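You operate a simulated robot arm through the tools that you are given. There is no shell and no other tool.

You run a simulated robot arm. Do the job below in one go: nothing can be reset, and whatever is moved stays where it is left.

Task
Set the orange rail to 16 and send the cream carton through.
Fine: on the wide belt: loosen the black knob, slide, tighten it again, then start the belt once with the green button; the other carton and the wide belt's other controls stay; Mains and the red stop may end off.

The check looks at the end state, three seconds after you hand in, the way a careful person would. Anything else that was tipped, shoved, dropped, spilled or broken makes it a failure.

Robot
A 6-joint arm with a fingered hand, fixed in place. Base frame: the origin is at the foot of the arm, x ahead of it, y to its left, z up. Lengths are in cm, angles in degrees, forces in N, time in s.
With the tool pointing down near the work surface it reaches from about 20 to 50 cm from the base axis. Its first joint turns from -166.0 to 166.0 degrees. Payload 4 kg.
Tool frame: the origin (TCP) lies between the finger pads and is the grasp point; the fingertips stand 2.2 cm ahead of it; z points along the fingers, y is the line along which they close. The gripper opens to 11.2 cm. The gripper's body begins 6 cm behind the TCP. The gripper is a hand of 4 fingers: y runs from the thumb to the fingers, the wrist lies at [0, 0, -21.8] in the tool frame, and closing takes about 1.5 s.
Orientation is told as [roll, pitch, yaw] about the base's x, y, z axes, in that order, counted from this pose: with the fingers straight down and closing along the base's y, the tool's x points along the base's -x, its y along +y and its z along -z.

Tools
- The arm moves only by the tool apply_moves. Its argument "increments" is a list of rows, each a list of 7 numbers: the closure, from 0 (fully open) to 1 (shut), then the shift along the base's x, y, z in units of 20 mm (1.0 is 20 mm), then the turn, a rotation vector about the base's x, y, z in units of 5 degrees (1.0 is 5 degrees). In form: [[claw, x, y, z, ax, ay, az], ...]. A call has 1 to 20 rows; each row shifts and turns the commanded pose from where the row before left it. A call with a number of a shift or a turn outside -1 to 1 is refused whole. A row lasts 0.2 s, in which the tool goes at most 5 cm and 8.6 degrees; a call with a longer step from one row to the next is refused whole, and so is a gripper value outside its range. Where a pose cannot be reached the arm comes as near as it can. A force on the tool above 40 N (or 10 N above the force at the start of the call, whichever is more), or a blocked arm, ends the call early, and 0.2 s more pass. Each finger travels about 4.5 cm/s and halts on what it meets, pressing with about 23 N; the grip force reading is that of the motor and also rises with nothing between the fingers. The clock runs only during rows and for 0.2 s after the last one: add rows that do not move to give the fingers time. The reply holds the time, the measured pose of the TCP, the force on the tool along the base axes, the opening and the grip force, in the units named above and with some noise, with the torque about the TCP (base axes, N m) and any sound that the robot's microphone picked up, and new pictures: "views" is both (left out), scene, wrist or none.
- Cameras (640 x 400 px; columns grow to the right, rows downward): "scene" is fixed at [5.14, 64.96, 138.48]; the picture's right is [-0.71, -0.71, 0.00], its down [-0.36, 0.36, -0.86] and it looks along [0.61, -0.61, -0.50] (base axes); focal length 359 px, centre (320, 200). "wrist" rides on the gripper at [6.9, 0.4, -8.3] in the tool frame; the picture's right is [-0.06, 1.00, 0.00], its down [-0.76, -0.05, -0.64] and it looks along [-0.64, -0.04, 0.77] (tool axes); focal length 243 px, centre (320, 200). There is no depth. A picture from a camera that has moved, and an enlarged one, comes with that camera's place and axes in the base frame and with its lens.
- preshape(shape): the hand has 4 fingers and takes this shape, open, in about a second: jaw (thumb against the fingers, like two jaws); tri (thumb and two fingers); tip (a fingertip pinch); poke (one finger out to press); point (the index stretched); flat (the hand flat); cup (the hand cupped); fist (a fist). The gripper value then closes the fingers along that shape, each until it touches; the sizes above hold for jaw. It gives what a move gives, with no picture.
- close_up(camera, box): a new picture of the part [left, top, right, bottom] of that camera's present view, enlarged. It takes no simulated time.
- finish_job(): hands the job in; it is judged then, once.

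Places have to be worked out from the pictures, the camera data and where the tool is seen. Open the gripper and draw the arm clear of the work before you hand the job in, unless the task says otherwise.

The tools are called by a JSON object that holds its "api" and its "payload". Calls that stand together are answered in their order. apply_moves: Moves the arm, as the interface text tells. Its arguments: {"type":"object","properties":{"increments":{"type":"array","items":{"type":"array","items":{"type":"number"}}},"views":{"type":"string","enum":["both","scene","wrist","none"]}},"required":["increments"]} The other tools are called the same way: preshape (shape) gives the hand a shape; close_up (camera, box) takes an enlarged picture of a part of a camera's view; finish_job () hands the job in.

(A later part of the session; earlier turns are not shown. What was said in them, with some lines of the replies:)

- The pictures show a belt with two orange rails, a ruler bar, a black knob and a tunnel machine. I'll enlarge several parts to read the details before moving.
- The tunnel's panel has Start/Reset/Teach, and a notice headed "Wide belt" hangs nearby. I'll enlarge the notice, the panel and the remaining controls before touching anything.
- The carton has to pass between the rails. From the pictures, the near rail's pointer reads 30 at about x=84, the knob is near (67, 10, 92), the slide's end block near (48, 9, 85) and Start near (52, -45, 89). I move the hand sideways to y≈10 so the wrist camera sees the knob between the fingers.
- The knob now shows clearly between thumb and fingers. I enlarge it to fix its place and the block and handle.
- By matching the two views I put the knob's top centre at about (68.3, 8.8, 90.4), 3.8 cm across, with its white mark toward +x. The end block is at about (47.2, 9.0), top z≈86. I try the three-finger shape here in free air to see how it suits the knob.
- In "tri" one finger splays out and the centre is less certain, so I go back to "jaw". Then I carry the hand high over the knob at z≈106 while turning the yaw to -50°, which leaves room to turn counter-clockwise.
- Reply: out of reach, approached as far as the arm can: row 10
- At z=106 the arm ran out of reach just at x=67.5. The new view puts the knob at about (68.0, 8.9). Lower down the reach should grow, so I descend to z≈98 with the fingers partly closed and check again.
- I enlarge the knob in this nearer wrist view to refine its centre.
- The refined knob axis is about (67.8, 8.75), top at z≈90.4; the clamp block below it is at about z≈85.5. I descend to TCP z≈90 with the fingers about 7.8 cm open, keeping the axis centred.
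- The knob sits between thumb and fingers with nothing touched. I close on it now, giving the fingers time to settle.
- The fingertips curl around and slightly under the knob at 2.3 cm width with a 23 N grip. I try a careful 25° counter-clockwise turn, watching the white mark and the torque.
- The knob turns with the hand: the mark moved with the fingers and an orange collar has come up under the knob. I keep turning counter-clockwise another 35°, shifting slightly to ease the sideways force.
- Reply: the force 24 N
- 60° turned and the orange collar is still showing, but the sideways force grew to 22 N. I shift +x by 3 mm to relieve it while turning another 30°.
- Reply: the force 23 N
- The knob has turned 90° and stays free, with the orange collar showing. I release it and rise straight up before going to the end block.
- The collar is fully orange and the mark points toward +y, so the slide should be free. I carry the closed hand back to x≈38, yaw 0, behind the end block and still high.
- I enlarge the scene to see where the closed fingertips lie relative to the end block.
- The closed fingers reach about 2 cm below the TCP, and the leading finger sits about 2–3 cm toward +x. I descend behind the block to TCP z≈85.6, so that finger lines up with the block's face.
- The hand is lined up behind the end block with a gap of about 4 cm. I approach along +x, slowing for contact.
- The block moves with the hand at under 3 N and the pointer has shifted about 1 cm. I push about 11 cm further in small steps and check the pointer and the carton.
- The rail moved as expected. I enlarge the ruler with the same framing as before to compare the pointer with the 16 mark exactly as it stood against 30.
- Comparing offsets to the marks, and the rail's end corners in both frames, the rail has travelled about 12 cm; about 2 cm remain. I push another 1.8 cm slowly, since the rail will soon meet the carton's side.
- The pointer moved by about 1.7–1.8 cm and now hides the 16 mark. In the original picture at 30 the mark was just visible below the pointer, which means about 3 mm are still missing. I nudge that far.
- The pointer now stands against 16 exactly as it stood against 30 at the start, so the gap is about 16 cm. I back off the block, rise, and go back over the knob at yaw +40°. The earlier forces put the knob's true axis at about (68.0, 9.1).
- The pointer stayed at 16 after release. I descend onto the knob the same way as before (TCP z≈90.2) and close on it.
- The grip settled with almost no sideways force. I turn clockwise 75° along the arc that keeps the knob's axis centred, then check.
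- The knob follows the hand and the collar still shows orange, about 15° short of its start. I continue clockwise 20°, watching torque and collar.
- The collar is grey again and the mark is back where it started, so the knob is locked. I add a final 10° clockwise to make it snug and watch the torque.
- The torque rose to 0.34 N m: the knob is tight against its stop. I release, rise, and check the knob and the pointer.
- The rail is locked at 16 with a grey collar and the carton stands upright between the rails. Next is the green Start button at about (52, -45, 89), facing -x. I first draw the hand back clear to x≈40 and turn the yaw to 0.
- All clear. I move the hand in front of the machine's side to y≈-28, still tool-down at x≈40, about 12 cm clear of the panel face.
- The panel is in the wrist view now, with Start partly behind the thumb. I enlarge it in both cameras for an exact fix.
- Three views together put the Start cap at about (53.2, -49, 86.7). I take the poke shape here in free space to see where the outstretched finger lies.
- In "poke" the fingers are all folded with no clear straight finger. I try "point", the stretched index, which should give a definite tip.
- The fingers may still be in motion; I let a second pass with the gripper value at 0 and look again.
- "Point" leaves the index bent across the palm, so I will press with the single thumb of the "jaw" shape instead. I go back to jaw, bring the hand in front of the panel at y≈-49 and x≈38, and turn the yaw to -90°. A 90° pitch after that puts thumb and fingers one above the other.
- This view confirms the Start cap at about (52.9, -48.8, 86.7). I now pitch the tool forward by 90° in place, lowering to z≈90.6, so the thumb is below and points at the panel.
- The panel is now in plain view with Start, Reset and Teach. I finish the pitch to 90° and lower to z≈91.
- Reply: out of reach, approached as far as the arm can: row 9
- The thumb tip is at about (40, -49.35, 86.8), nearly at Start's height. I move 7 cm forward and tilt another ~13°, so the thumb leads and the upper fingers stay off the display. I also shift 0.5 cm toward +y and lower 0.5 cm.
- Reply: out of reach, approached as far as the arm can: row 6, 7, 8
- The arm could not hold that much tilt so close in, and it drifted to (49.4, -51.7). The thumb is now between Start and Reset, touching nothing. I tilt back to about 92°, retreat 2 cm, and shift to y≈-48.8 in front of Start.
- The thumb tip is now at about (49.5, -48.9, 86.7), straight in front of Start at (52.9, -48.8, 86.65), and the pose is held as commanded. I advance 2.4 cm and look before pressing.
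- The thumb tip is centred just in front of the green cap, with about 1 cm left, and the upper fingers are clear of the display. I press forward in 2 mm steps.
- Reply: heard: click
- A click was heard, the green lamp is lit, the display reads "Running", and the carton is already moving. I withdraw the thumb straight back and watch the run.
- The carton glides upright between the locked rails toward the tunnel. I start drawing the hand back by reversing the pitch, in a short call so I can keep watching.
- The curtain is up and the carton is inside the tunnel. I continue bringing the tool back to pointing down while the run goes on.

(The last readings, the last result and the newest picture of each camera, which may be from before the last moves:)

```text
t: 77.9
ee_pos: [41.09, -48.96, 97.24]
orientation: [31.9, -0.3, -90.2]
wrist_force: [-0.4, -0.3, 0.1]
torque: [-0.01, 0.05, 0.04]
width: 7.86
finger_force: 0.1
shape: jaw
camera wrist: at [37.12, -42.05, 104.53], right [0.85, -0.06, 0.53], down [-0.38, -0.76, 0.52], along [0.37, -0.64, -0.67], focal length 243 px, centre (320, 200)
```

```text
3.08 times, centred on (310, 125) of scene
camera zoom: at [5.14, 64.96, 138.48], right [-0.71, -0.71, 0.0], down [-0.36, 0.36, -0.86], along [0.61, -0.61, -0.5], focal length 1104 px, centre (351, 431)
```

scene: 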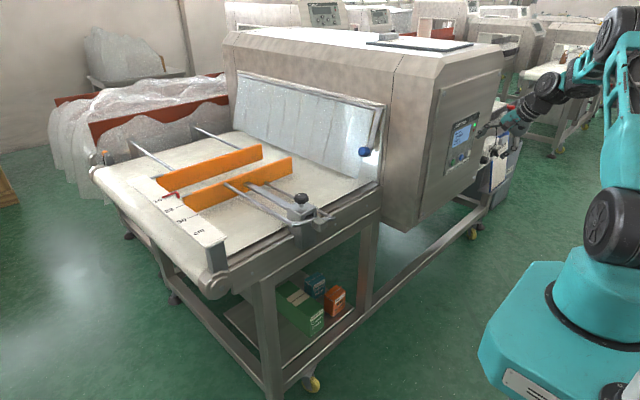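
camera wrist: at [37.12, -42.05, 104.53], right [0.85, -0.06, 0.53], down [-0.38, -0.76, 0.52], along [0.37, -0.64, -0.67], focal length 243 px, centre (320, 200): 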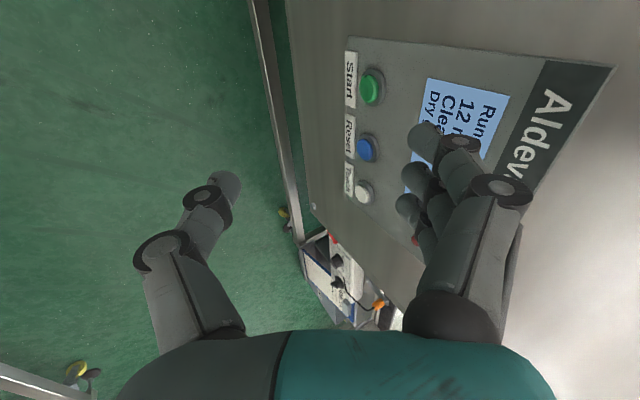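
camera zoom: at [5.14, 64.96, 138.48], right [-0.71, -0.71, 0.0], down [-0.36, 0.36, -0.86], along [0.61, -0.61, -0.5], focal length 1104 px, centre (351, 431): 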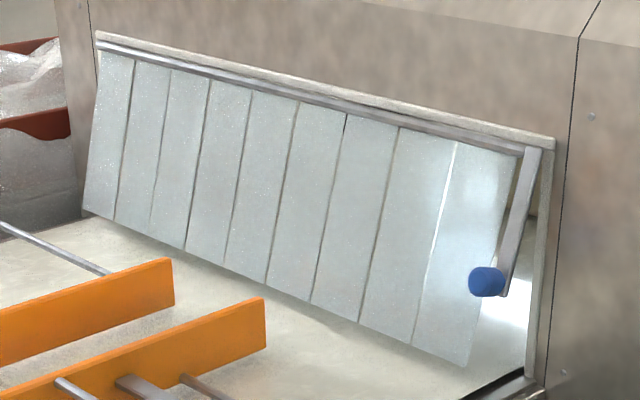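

The display now reads "Running … Clean", so the carton passed the detector cleanly. I finish the pitch and keep watching until it comes out.

{"api": "apply_moves", "payload": {"increments": [[0.3, -0.1, 0, 0.3, 0, 1, 0], [0.3, -0.1, 0, 0.3, 0, 1, 0], [0.3, -0.1, 0, 0.3, 0, 1, 0], [0.3, 0, 0, 0.3, 0, 1, 0], [0.3, 0, 0, 0.3, 0, 1, 0], [0.3, 0, 0, 0.3, 0, 1, 0]]}}

{"api": "close_up", "payload": {"camera": "scene", "box": [430, 60, 570, 170]}}

```text
t: 79.3
ee_pos: [40.69, -48.77, 100.75]
orientation: [1.8, -0.3, -90.0]
wrist_force: [-0.5, 0.5, 0.0]
torque: [0.0, -0.05, 0.02]
width: 7.86
finger_force: 0.1
shape: jaw
camera wrist: at [40.71, -42.02, 109.12], right [1.0, -0.06, 0.03], down [-0.07, -0.76, 0.64], along [-0.02, -0.64, -0.76], focal length 243 px, centre (320, 200)
```

scene: 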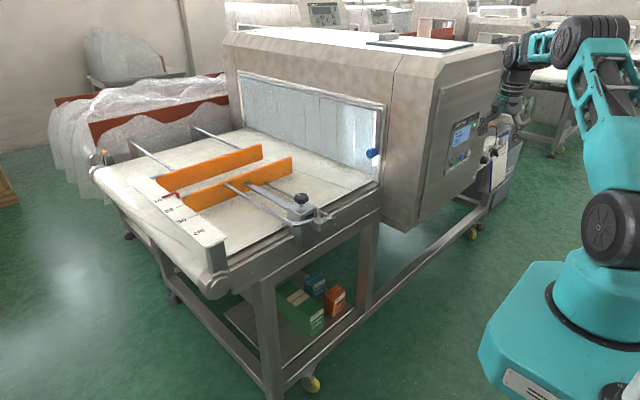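
wrist: 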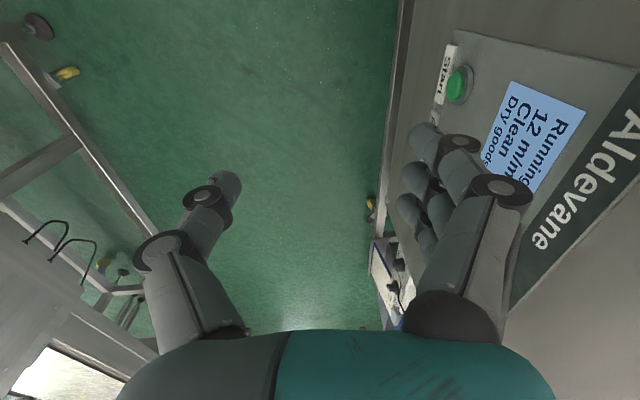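

```text
3.64 times, centred on (500, 115) of scene
camera zoom: at [5.14, 64.96, 138.48], right [-0.71, -0.71, 0.0], down [-0.36, 0.36, -0.86], along [0.61, -0.61, -0.5], focal length 1305 px, centre (-334, 509)
```

zoom: 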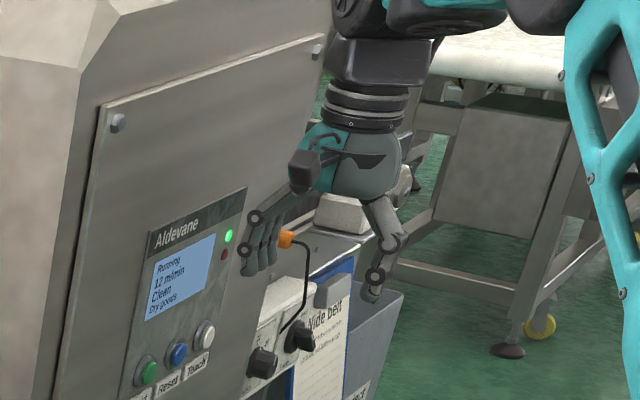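

Still running and clean. I move the hand away toward y≈-15 while turning the yaw back, so the outfeed comes into view.

{"api": "apply_moves", "payload": {"increments": [[0.3, -0.3, 1, 0.1, 0, 0, 1], [0.3, -0.3, 1, 0.1, 0, 0, 1], [0.3, -0.3, 1, 0.1, 0, 0, 1], [0.3, -0.3, 1, 0.1, 0, 0, 1], [0.3, -0.3, 1, 0.1, 0, 0, 1], [0.3, 0, 1, 0.1, 0, 0, 1], [0.3, 0, 1, 0.1, 0, 0, 1], [0.3, 0, 1, 0.1, 0, 0, 1], [0.3, 0, 1, 0.1, 0, 0, 1], [0.3, 0, 1, 0.1, 0, 0, 1]]}}

{"api": "close_up", "payload": {"camera": "scene", "box": [430, 60, 570, 170]}}

```text
t: 81.5
ee_pos: [37.55, -28.83, 102.75]
orientation: [1.9, -0.3, -39.9]
wrist_force: [0.1, -0.4, 0.2]
torque: [-0.01, 0.01, -0.01]
width: 7.86
finger_force: 0.1
shape: jaw
camera wrist: at [32.29, -24.33, 111.06], right [0.69, 0.72, 0.03], down [0.54, -0.54, 0.64], along [0.48, -0.43, -0.76], focal length 243 px, centre (320, 200)
```

scene: 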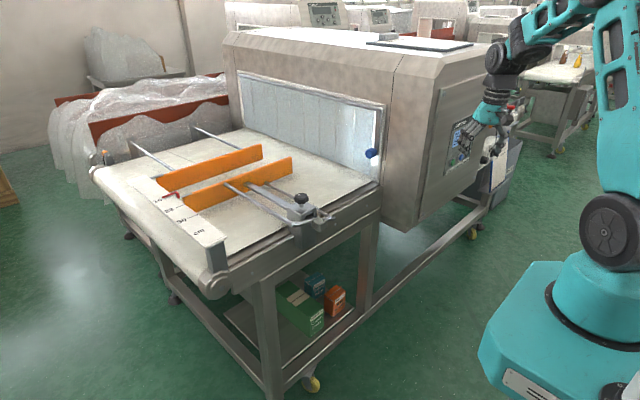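
wrist: 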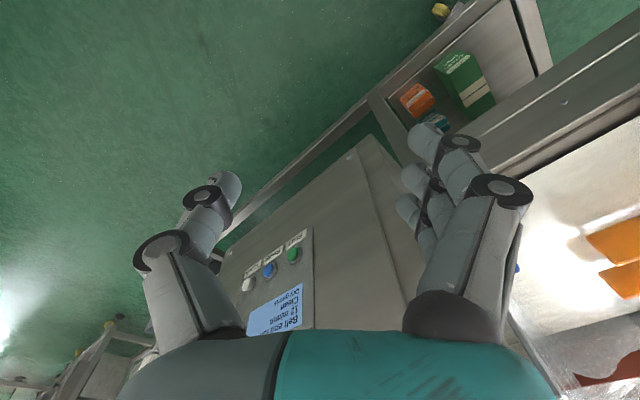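

```text
3.64 times, centred on (500, 115) of scene
camera zoom: at [5.14, 64.96, 138.48], right [-0.71, -0.71, 0.0], down [-0.36, 0.36, -0.86], along [0.61, -0.61, -0.5], focal length 1305 px, centre (-334, 509)
```

zoom: 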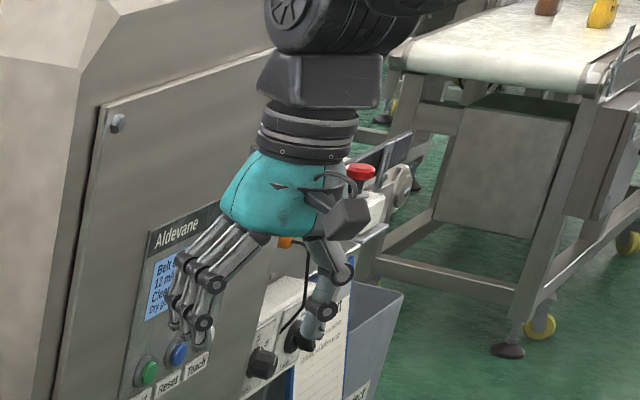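

The display's first line has changed, apparently to "Belt e…". I move the hand further away, then read the display and look at the outfeed.

{"api": "close_up", "payload": {"camera": "wrist", "box": [200, 210, 340, 340]}}

{"api": "apply_moves", "payload": {"increments": [[0.3, 0, 1, 0, 0, 0, 1], [0.3, 0, 1, 0, 0, 0, 1], [0.3, 0, 1, 0, 0, 0, 1], [0.3, 0, 1, 0, 0, 0, 1], [0.3, 0, 1, 0, 0, 0, 1], [0.2, 0, 1, 0, 0, 0, 1], [0.1, 0, 1, 0, 0, 0, 1], [0, 0, 1, 0, 0, 0, 1], [0, 0, 1, 0, 0, 0, 0], [0, 0, 1, 0, 0, 0, 0], [0, 0, 0, 0, 0, 0, 0]]}}

{"api": "close_up", "payload": {"camera": "scene", "box": [430, 60, 570, 170]}}

{"api": "close_up", "payload": {"camera": "scene", "box": [130, 130, 350, 260]}}

```text
3.08 times, centred on (270, 275) of wrist
camera zoom: at [32.29, -24.33, 111.06], right [0.69, 0.72, 0.03], down [0.54, -0.54, 0.64], along [0.48, -0.43, -0.76], focal length 746 px, centre (474, -31)
```

zoom: 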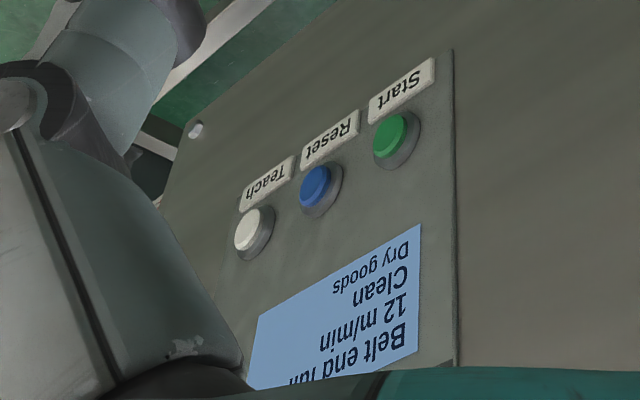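

```text
t: 83.9
ee_pos: [37.72, -8.78, 102.84]
orientation: [2.0, -0.4, 0.0]
wrist_force: [-0.3, -0.1, 0.0]
torque: [0.02, 0.01, -0.01]
width: 11.17
finger_force: 0.0
shape: jaw
camera wrist: at [30.62, -8.74, 111.09], right [0.06, 1.0, 0.03], down [0.76, -0.07, 0.64], along [0.64, -0.02, -0.76], focal length 243 px, centre (320, 200)
```

scene: 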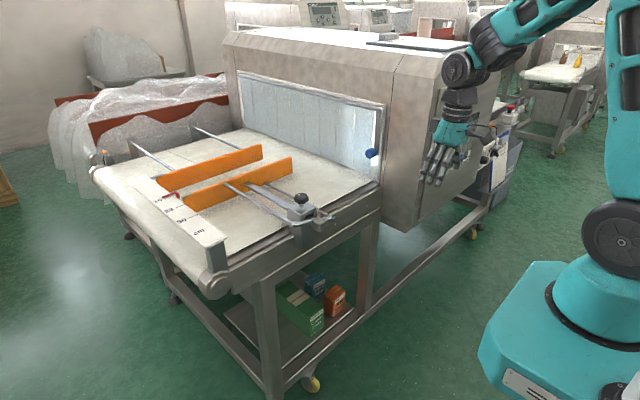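
wrist: 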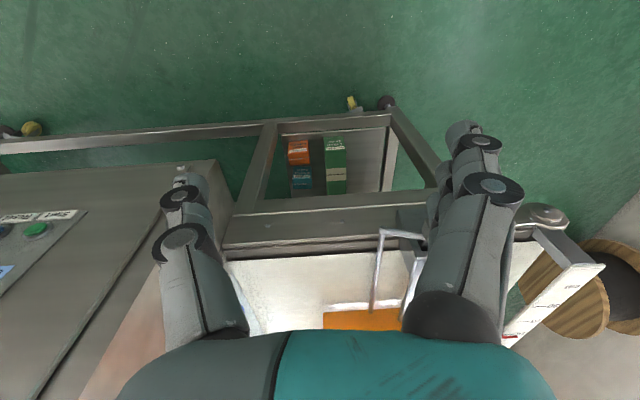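

```text
3.64 times, centred on (500, 115) of scene
camera zoom: at [5.14, 64.96, 138.48], right [-0.71, -0.71, 0.0], down [-0.36, 0.36, -0.86], along [0.61, -0.61, -0.5], focal length 1305 px, centre (-334, 509)
```

zoom: 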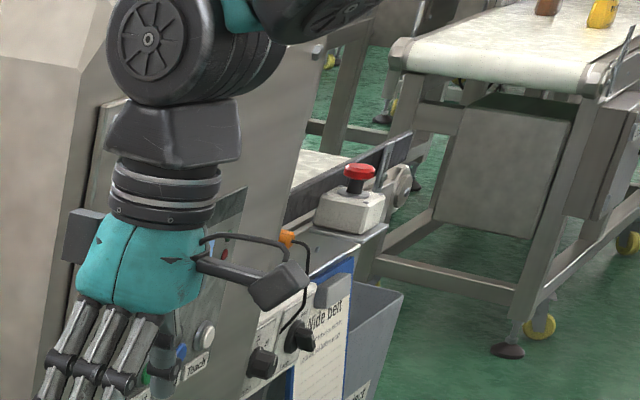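

```text
2.91 times, centred on (240, 195) of scene
camera zoom: at [5.14, 64.96, 138.48], right [-0.71, -0.71, 0.0], down [-0.36, 0.36, -0.86], along [0.61, -0.61, -0.5], focal length 1044 px, centre (553, 214)
```

zoom: 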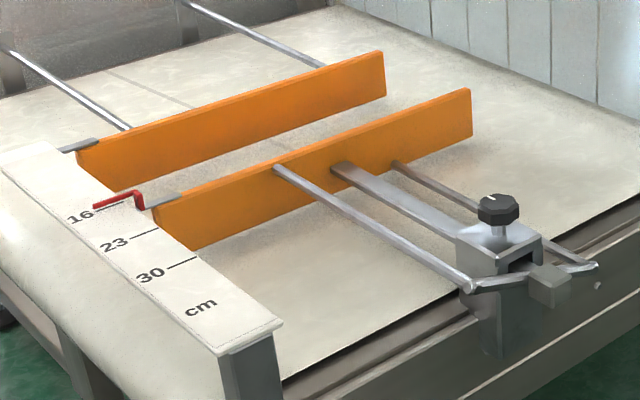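

The display reads "Belt end full … Clean", so the carton has gone through and the belt has stopped at the end. I take one last close look at the pointer and knob.

{"api": "close_up", "payload": {"camera": "scene", "box": [155, 180, 205, 215]}}

{"api": "close_up", "payload": {"camera": "scene", "box": [270, 170, 340, 230]}}

{"api": "close_up", "payload": {"camera": "scene", "box": [490, 85, 540, 130]}}

```text
11.43 times, centred on (180, 198) of scene
camera zoom: at [5.14, 64.96, 138.48], right [-0.71, -0.71, 0.0], down [-0.36, 0.36, -0.86], along [0.61, -0.61, -0.5], focal length 4101 px, centre (1920, 229)
```

zoom: 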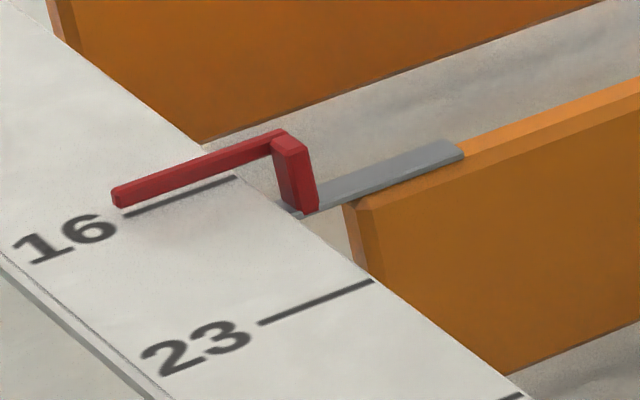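

```text
6.67 times, centred on (305, 200) of scene
camera zoom: at [5.14, 64.96, 138.48], right [-0.71, -0.71, 0.0], down [-0.36, 0.36, -0.86], along [0.61, -0.61, -0.5], focal length 2392 px, centre (420, 200)
```

zoom: 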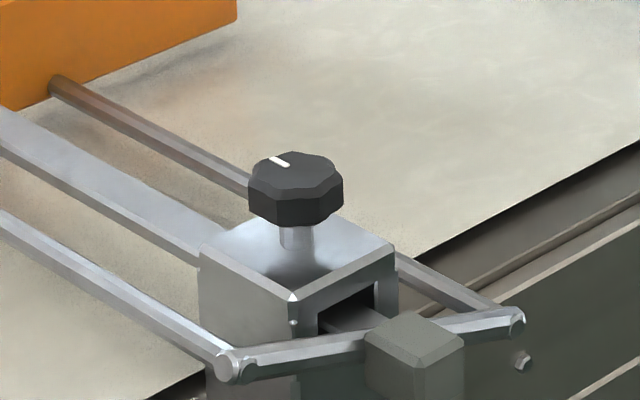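

```text
8.89 times, centred on (515, 108) of scene
camera zoom: at [5.14, 64.96, 138.48], right [-0.71, -0.71, 0.0], down [-0.36, 0.36, -0.86], along [0.61, -0.61, -0.5], focal length 3190 px, centre (-1413, 1022)
```

zoom: 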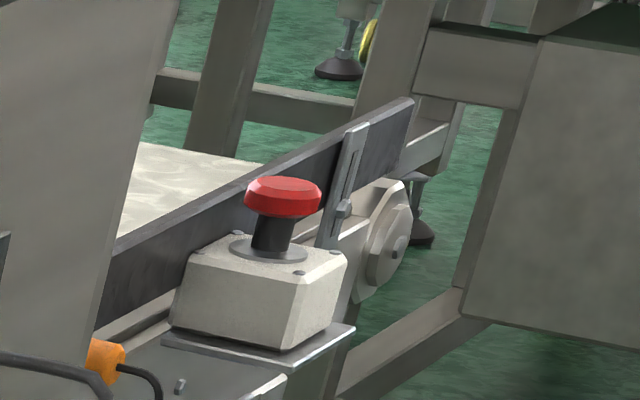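

The pointer stands at 16, the knob is locked with a grey collar, and the belt reports the carton at the end and clean. The hand is open and clear of the work, so I hand the job in.

{"api": "finish_job", "payload": {}}

```text
The job is handed in.
```

The orange rail is set to 16 and locked, and the cream carton has gone through the wide belt.

- **Rail:** I loosened the black knob, slid the rail from 30 to 16, and tightened the knob to its stop. The orange collar under the knob no longer shows. In the last picture the pointer stood against 16 just as it had against 30 at the start.
- **Run:** I pressed the green Start button once. The display went from "Running" to "Clean", and the last time I read it, it said "Belt end full".
- **Carton:** The rail nudged it a little toward the far rail as it closed in. It stayed upright as far as I could see it, going into the tunnel. I did not see it on the outfeed, because the machine blocks that view, so its arrival rests on the display.
- **Left alone:** I did not touch the other cartons, Reset, Teach, Mains or the red stop. The hand is open and clear of the belt.
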